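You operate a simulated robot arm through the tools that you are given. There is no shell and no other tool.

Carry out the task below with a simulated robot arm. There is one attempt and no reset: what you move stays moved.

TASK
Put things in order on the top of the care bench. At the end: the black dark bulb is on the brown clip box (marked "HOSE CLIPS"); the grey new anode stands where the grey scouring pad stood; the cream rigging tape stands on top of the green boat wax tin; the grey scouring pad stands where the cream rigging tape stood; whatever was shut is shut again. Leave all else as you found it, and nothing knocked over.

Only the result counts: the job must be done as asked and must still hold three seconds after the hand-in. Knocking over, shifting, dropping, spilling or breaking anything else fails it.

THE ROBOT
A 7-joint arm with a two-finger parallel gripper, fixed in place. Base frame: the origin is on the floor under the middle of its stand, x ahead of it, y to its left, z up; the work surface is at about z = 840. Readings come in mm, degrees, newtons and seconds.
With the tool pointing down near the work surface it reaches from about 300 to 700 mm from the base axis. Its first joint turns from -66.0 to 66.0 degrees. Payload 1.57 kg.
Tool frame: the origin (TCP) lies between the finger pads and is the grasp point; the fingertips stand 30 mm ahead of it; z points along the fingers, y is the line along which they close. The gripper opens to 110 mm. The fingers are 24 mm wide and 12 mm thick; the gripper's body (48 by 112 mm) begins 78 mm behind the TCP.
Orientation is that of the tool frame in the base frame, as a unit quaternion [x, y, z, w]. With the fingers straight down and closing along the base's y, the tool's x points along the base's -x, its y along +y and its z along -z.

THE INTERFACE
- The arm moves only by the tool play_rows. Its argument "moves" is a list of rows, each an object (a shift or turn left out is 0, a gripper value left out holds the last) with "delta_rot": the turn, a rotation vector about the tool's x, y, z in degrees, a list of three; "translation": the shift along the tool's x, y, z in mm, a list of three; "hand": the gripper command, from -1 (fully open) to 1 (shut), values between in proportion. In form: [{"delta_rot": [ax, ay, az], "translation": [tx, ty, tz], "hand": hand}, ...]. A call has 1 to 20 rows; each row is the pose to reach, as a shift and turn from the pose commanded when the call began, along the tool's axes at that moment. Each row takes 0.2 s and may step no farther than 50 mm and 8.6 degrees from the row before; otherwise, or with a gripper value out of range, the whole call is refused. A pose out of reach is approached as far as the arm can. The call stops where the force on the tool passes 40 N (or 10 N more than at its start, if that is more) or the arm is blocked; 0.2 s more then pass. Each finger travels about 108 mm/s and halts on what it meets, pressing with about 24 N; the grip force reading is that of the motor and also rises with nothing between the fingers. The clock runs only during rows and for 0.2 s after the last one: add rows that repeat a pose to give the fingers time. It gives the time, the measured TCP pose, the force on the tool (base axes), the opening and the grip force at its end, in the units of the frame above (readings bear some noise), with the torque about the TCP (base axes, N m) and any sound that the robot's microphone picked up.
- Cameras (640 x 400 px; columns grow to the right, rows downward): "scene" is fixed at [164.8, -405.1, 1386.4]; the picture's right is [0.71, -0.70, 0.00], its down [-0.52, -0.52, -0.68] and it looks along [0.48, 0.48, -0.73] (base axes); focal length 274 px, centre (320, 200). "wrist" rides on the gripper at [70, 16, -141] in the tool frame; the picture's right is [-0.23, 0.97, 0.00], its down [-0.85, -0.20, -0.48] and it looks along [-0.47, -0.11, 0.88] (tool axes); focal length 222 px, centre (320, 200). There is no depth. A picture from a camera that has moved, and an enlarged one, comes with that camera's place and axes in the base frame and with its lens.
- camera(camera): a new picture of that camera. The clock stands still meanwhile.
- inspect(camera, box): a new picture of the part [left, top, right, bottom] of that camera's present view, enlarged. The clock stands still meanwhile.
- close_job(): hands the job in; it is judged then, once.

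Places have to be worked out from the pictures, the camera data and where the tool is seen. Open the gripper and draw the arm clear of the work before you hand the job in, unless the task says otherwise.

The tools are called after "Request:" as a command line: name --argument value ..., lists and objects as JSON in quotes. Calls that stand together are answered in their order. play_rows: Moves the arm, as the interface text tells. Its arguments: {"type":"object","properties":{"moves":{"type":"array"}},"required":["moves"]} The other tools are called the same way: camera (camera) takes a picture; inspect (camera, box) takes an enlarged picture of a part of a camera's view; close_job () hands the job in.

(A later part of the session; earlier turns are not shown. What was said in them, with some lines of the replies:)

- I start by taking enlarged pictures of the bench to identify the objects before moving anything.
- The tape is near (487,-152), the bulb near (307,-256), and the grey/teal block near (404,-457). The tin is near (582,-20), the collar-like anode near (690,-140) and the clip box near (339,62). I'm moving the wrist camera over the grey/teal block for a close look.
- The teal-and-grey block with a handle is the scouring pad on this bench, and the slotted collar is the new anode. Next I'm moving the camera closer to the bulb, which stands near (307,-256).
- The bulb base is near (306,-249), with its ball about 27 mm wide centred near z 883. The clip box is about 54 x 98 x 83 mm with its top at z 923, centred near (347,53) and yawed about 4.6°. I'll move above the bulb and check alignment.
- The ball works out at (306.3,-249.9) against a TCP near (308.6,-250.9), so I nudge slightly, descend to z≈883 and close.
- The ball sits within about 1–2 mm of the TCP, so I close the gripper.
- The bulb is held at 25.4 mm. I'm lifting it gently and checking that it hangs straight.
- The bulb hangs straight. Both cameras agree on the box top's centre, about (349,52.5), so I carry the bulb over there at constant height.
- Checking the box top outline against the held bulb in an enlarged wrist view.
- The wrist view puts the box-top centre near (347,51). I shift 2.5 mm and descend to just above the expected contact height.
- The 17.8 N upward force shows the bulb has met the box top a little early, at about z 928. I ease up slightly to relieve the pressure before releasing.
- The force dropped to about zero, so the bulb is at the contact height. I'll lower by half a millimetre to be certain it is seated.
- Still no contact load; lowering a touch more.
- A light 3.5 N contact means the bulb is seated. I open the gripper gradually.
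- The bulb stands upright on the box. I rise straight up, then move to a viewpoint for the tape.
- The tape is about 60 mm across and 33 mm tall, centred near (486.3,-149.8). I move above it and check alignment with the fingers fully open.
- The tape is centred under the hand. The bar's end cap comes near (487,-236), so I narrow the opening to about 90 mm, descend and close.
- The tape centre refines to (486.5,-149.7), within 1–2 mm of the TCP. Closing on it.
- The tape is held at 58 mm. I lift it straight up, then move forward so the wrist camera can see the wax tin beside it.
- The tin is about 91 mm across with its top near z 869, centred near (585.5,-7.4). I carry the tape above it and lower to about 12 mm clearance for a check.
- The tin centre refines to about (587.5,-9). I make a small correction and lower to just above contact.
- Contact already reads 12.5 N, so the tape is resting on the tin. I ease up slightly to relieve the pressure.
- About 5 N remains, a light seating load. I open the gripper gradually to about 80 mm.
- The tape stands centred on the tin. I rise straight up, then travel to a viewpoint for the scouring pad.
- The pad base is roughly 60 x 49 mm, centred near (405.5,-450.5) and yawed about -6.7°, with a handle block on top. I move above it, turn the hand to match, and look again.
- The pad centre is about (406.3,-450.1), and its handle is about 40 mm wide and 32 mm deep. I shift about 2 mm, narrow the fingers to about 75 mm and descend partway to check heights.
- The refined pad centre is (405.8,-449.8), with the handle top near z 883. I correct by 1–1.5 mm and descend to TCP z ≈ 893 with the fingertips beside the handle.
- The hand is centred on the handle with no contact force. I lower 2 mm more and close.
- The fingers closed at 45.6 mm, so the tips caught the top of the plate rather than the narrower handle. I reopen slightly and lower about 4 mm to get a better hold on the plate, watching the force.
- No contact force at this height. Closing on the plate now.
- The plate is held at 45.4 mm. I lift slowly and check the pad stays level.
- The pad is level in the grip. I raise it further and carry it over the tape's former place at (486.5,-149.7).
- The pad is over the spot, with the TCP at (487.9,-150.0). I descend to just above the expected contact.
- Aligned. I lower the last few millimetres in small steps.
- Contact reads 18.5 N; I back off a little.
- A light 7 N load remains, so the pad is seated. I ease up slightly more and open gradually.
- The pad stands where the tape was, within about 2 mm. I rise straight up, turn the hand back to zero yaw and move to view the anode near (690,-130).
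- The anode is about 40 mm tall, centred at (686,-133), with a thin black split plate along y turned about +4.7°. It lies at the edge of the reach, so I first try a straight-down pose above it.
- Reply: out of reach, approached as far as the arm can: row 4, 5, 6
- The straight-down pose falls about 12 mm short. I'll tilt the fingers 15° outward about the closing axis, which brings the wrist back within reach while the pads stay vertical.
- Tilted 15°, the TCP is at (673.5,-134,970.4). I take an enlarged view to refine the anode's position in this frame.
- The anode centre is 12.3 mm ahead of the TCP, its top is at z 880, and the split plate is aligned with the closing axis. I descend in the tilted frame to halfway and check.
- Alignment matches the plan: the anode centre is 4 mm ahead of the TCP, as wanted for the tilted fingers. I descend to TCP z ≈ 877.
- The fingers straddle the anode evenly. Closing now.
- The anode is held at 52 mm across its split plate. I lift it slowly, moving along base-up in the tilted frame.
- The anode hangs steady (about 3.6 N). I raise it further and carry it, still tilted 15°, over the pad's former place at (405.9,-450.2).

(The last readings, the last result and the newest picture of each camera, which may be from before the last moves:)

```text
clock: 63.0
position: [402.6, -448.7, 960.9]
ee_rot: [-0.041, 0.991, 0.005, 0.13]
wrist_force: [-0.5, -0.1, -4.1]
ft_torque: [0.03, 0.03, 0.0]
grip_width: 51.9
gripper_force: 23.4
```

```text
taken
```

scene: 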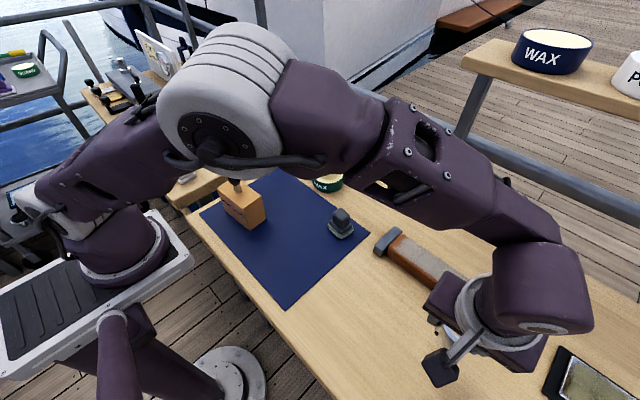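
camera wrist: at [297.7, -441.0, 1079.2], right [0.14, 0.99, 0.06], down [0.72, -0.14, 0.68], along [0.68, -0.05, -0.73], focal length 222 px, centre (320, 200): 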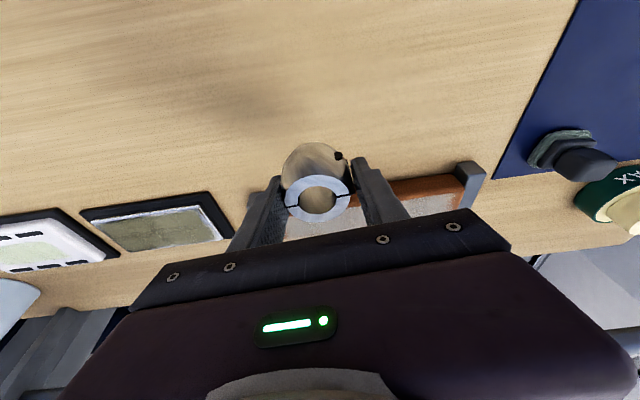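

Before lowering, I check the pad at its new place in the scene picture to verify my estimate of its geometry.

Request:
inspect --camera "scene" --box '[300, 195, 380, 250]'

Request:
inspect --camera "wrist" --box '[240, 110, 400, 230]'

```text
7.27 times, centred on (340, 222) of scene
camera zoom: at [164.9, -405.2, 1386.4], right [0.71, -0.7, 0.0], down [-0.52, -0.52, -0.68], along [0.48, 0.48, -0.73], focal length 1993 px, centre (174, 36)
```

zoom: 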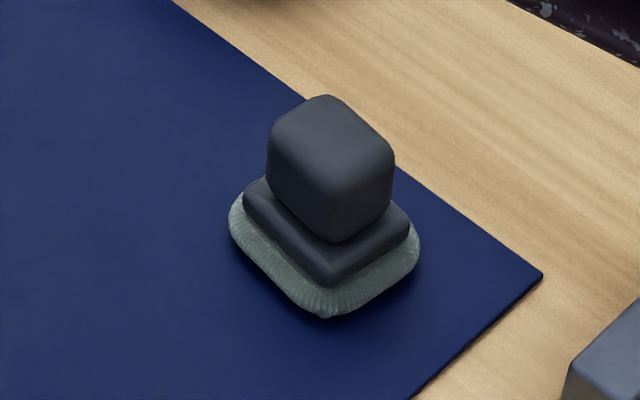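

```text
3.33 times, centred on (320, 170) of wrist
camera zoom: at [297.7, -441.0, 1079.2], right [0.14, 0.99, 0.06], down [0.72, -0.14, 0.68], along [0.68, -0.05, -0.73], focal length 740 px, centre (320, 300)
```

zoom: 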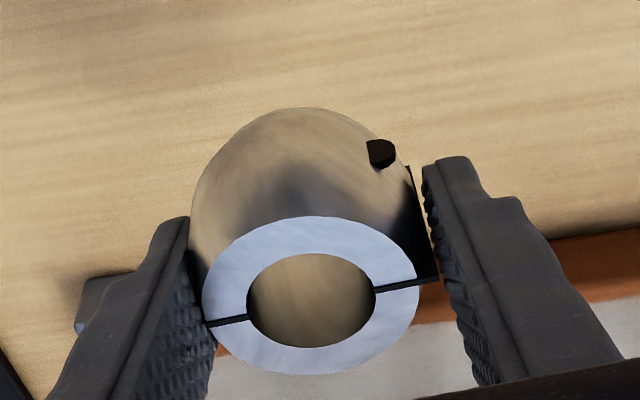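

The pad sits within about 2 mm of the tape's old centre, and the anode is centred about (2.9 f, -3.0 l) from the TCP. I apply a small shift and lower to about 5 mm above the table.

Request:
play_rows --moves '[{"translation": [3, 0.9, 12.2]}, {"translation": [6.1, 0.9, 24.3]}, {"translation": [12.5, 0.9, 48.4]}, {"translation": [17.2, 0.9, 65.8]}, {"translation": [20.0, 0.9, 76.4]}, {"translation": [20.0, 0.9, 76.4]}]'

Request:
inspect --camera "wrist" --box '[200, 90, 440, 240]'

Request:
inspect --camera "scene" --box '[380, 270, 540, 390]'

```text
clock: 64.4
position: [401.6, -447.2, 880.5]
ee_rot: [-0.041, 0.991, 0.005, 0.13]
wrist_force: [-0.2, 0.2, -3.7]
ft_torque: [-0.02, 0.02, 0.0]
grip_width: 51.7
gripper_force: 24.0
```

```text
2.67 times, centred on (320, 165) of wrist
camera zoom: at [297.1, -440.3, 998.4], right [0.14, 0.99, 0.06], down [0.72, -0.14, 0.68], along [0.68, -0.05, -0.73], focal length 592 px, centre (320, 293)
```

zoom: 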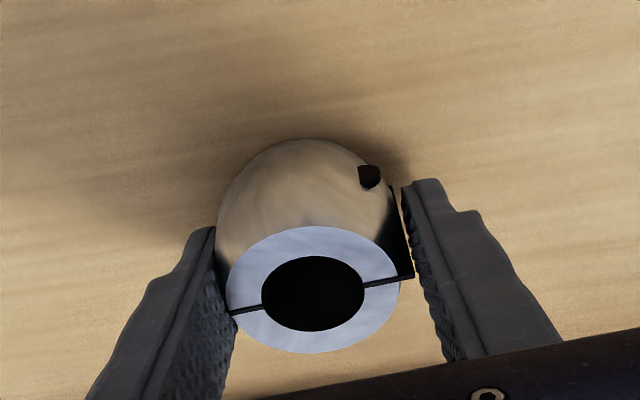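

```text
3.33 times, centred on (460, 330) of scene
camera zoom: at [164.9, -405.2, 1386.4], right [0.71, -0.7, 0.0], down [-0.52, -0.52, -0.68], along [0.48, 0.48, -0.73], focal length 913 px, centre (-147, -233)
```

zoom: 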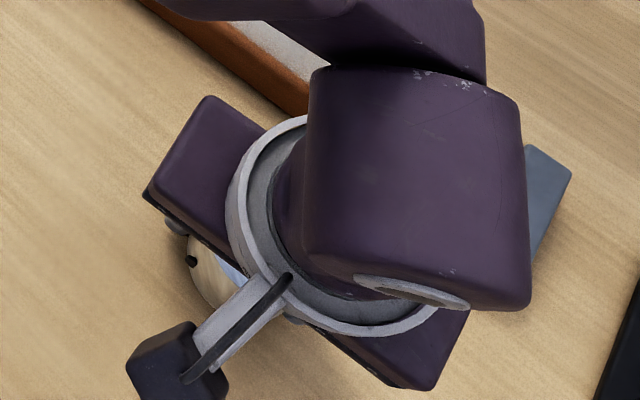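

The anode centre would be at (404.8,-450.7). I nudge 0.9 mm forward and lower in small steps, watching the force.

Request:
play_rows --moves '[{"translation": [-0.6, 0.2, 1.2]}, {"translation": [-0.35, 0.2, 2.16]}, {"translation": [-0.15, 0.2, 2.9]}]'

```text
clock: 65.2
position: [403.3, -448.1, 878.2]
ee_rot: [-0.04, 0.991, 0.005, 0.131]
wrist_force: [-0.1, -0.3, -2.7]
ft_torque: [0.0, 0.02, -0.01]
grip_width: 52.0
gripper_force: 23.7
```

Request:
play_rows --moves '[{"translation": [0.15, 0, 0.5]}, {"translation": [0.25, 0, 0.9]}, {"translation": [0.25, 0, 0.9]}]'

```text
clock: 66.0
position: [404.1, -447.7, 877.7]
ee_rot: [-0.04, 0.991, 0.005, 0.131]
wrist_force: [-0.3, -0.5, -2.9]
ft_torque: [0.03, 0.01, 0.03]
grip_width: 51.7
gripper_force: 24.0
```

Still just the anode's weight on the tool; I continue down in sub-millimetre steps.

Request:
play_rows --moves '[{"translation": [0.13, 0, 0.5]}, {"translation": [0.25, 0, 0.9]}, {"translation": [0.25, 0, 0.9]}]'

```text
clock: 66.8
position: [404.2, -449.6, 877.5]
ee_rot: [-0.041, 0.99, 0.006, 0.132]
wrist_force: [0.6, -0.9, -1.3]
ft_torque: [-0.03, -0.08, -0.03]
grip_width: 51.7
gripper_force: 23.9
```

The load dropped to -1.3 N, so contact is beginning. A further 0.4 mm to seat it.

Request:
play_rows --moves '[{"translation": [0.1, 0, 0.4]}, {"translation": [0.1, 0, 0.4]}]'

Request:
inspect --camera "wrist" --box '[200, 90, 440, 240]'

```text
clock: 67.4
position: [403.6, -449.7, 876.6]
ee_rot: [-0.04, 0.991, 0.005, 0.131]
wrist_force: [2.7, 2.8, 9.5]
ft_torque: [0.19, 0.09, -0.05]
grip_width: 51.6
gripper_force: 23.8
```

```text
2.67 times, centred on (320, 165) of wrist
camera zoom: at [299.1, -440.4, 994.8], right [0.14, 0.99, 0.06], down [0.72, -0.14, 0.68], along [0.69, -0.05, -0.73], focal length 592 px, centre (320, 293)
```

zoom: 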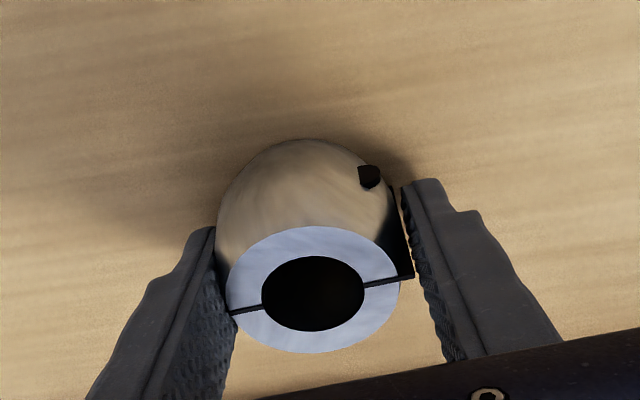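

Seated with about 9.5 N at an anode centre near (406.8,-450.8). I ease off slightly and open gradually.

Request:
play_rows --moves '[{"translation": [-0.08, 0, -0.3]}, {"translation": [-0.1, 0, -0.4], "hand": 0.03}, {"translation": [-0.1, 0, -0.4], "hand": -0.05}, {"translation": [-0.1, 0, -0.4], "hand": -0.2}, {"translation": [-0.1, 0, -0.4], "hand": -0.45}, {"translation": [-0.1, 0, -0.4], "hand": -0.45}]'

Request:
inspect --camera "wrist" --box '[200, 90, 440, 240]'

```text
clock: 68.8
position: [404.2, -448.8, 876.6]
ee_rot: [-0.041, 0.991, 0.006, 0.131]
wrist_force: [0.0, -0.5, -0.4]
ft_torque: [-0.03, 0.01, -0.02]
grip_width: 79.6
gripper_force: 0.1
```

```text
2.67 times, centred on (320, 165) of wrist
camera zoom: at [298.8, -440.2, 994.4], right [0.14, 0.99, 0.06], down [0.72, -0.14, 0.68], along [0.68, -0.05, -0.73], focal length 592 px, centre (320, 293)
```

zoom: 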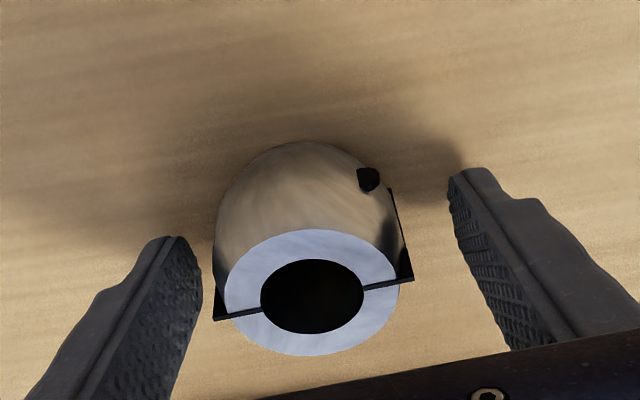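

The anode stands free. I withdraw straight back along the tool axis.

Request:
play_rows --moves '[{"translation": [0, 0, -15]}, {"translation": [0, 0, -40]}, {"translation": [0, 0, -75]}, {"translation": [0, 0, -110]}, {"translation": [0, 0, -140], "hand": -1}, {"translation": [0, 0, -140], "delta_rot": [0, 5, 0]}, {"translation": [0, 0, -140], "delta_rot": [0, 10, 0]}, {"translation": [0, 0, -140], "delta_rot": [0, 15, 0]}, {"translation": [0, 0, -140], "delta_rot": [0, 15, 0]}]'

Request:
camera --camera "wrist"

Request:
camera --camera "scene"

```text
clock: 70.8
position: [367.2, -453.1, 1011.0]
ee_rot: [-0.041, 0.999, -0.001, -0.001]
wrist_force: [0.3, 0.6, -0.3]
ft_torque: [0.01, -0.02, 0.0]
grip_width: 109.9
gripper_force: 0.0
```

```text
taken
camera wrist: at [297.0, -441.2, 1152.3], right [0.15, 0.99, 0.0], down [0.87, -0.13, 0.48], along [0.47, -0.07, -0.88], focal length 222 px, centre (320, 200)
```

wrist: 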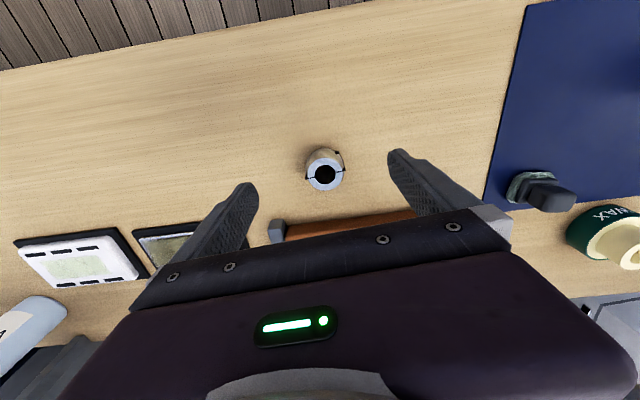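

```text
taken
```

scene: 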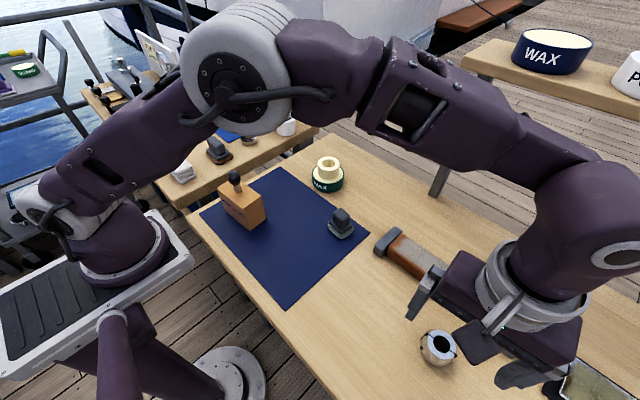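

All items are in place. I move the arm back toward its starting pose, clear of the work, for a final check.

Request:
play_rows --moves '[{"translation": [0, 0, -40]}, {"translation": [4, 25, -70]}, {"translation": [8, 60, -90]}, {"translation": [13, 95, -105]}, {"translation": [18, 130, -113]}, {"translation": [23, 165, -113], "delta_rot": [0, 0, 1]}, {"translation": [28, 200, -113], "delta_rot": [0, 0, 2]}, {"translation": [33, 235, -113], "delta_rot": [0, 0, 3.5]}, {"translation": [38, 270, -113], "delta_rot": [0, 0, 4.7]}, {"translation": [42.5, 300, -113], "delta_rot": [0, 0, 4.7]}, {"translation": [42.5, 312.5, -113], "delta_rot": [0, 0, 4.7]}, {"translation": [42.5, 312.5, -113], "delta_rot": [0, 0, 4.7]}]'

Request:
camera --camera "scene"

Request:
inspect --camera "scene" --box '[190, 140, 410, 320]'

Request:
inspect --camera "scene" --box '[360, 220, 640, 400]'

```text
clock: 73.4
position: [298.9, -143.1, 1125.2]
ee_rot: [-0.001, 1.0, 0.0, 0.0]
wrist_force: [0.2, -0.1, -0.4]
ft_torque: [0.01, -0.03, -0.04]
grip_width: 109.8
gripper_force: 0.0
```

```text
taken
```

scene: 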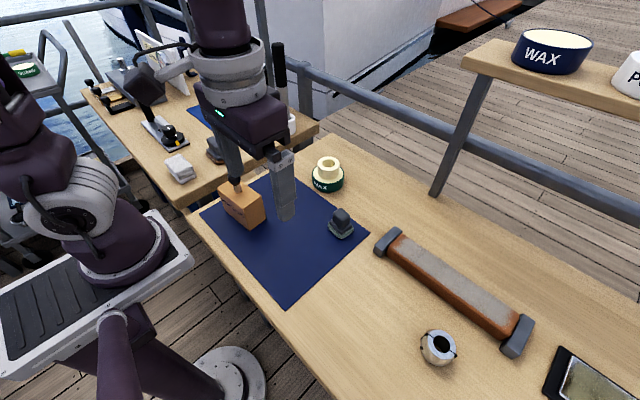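

```text
2.22 times, centred on (300, 230) of scene
camera zoom: at [164.8, -405.1, 1386.4], right [0.71, -0.7, 0.0], down [-0.52, -0.52, -0.68], along [0.48, 0.48, -0.73], focal length 609 px, centre (364, 133)
```

zoom: 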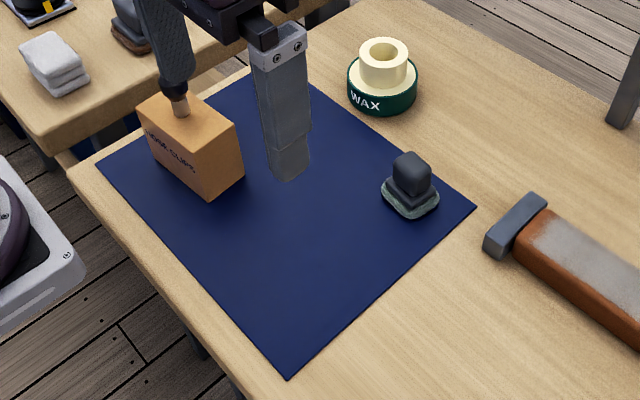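

```text
2.22 times, centred on (500, 310) of scene
camera zoom: at [164.8, -405.1, 1386.4], right [0.71, -0.7, 0.0], down [-0.52, -0.52, -0.68], along [0.48, 0.48, -0.73], focal length 609 px, centre (-80, -44)
```

zoom: 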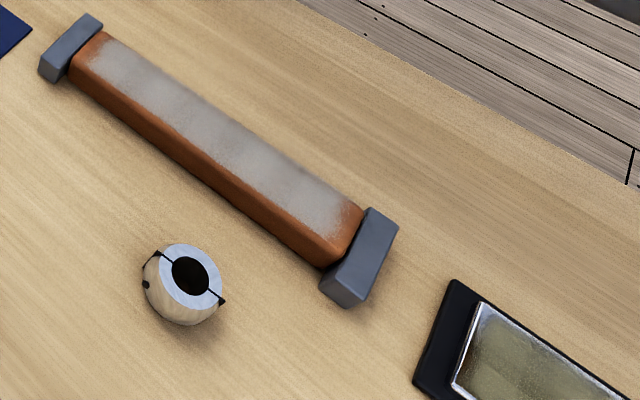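

The box, tin, bar and framed panels look unmoved, with the tape, pad and anode in place. One last wrist view to confirm the bulb stands on the box.

Request:
camera --camera "wrist"

Request:
inspect --camera "wrist" --box '[380, 70, 540, 190]'

```text
taken
camera wrist: at [229.7, -126.2, 1265.6], right [0.23, 0.97, 0.0], down [0.85, -0.2, 0.48], along [0.47, -0.11, -0.88], focal length 222 px, centre (320, 200)
```

wrist: 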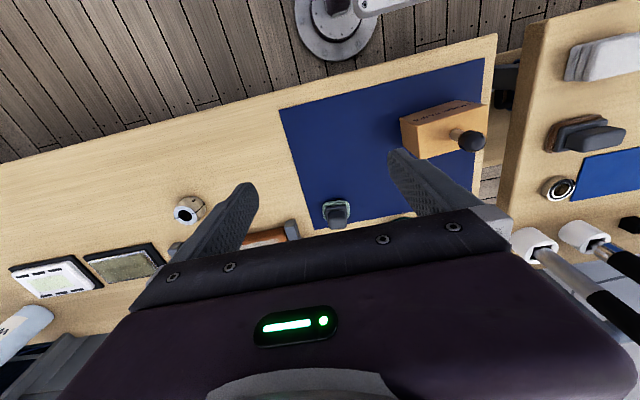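

```text
3.33 times, centred on (460, 130) of wrist
camera zoom: at [229.7, -126.2, 1265.6], right [0.23, 0.97, 0.0], down [0.85, -0.2, 0.48], along [0.47, -0.11, -0.88], focal length 740 px, centre (-147, 433)
```

zoom: 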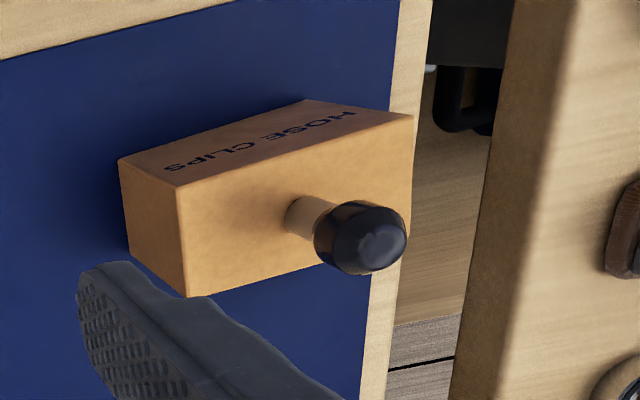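

The bulb stands upright near the centre of the box top, all the other moves are confirmed, and the gripper is open and clear. I hand the job in.

Request:
close_job

```text
The job is handed in.
```

I made all four moves and handed the job in. The final pictures showed every moved item upright.

| Item | Where it is now | How close (my estimate from the cameras) |
|---|---|---|
| Black dark bulb | On top of the "HOSE CLIPS" box | Near the centre of the box top |
| Cream rigging tape | On top of the green boat wax tin | Roughly centred on the tin |
| Grey scouring pad | Where the tape stood, on the blue mat | About 2 mm off the tape's old centre |
| Grey new anode | Where the pad stood | About 1 mm off the pad's old centre |

- **Which items I took:** I read the teal-and-grey block with a handle as the scouring pad, and the slotted metal collar as the new anode. Similar-looking items on the left-hand bench were left alone.
- **Everything else:** The box, tin, bar and framed panels looked unmoved in the last pictures. I opened nothing, so there was nothing to shut again.
- **Arm:** It is back near its starting pose with the gripper open and clear of the bench.
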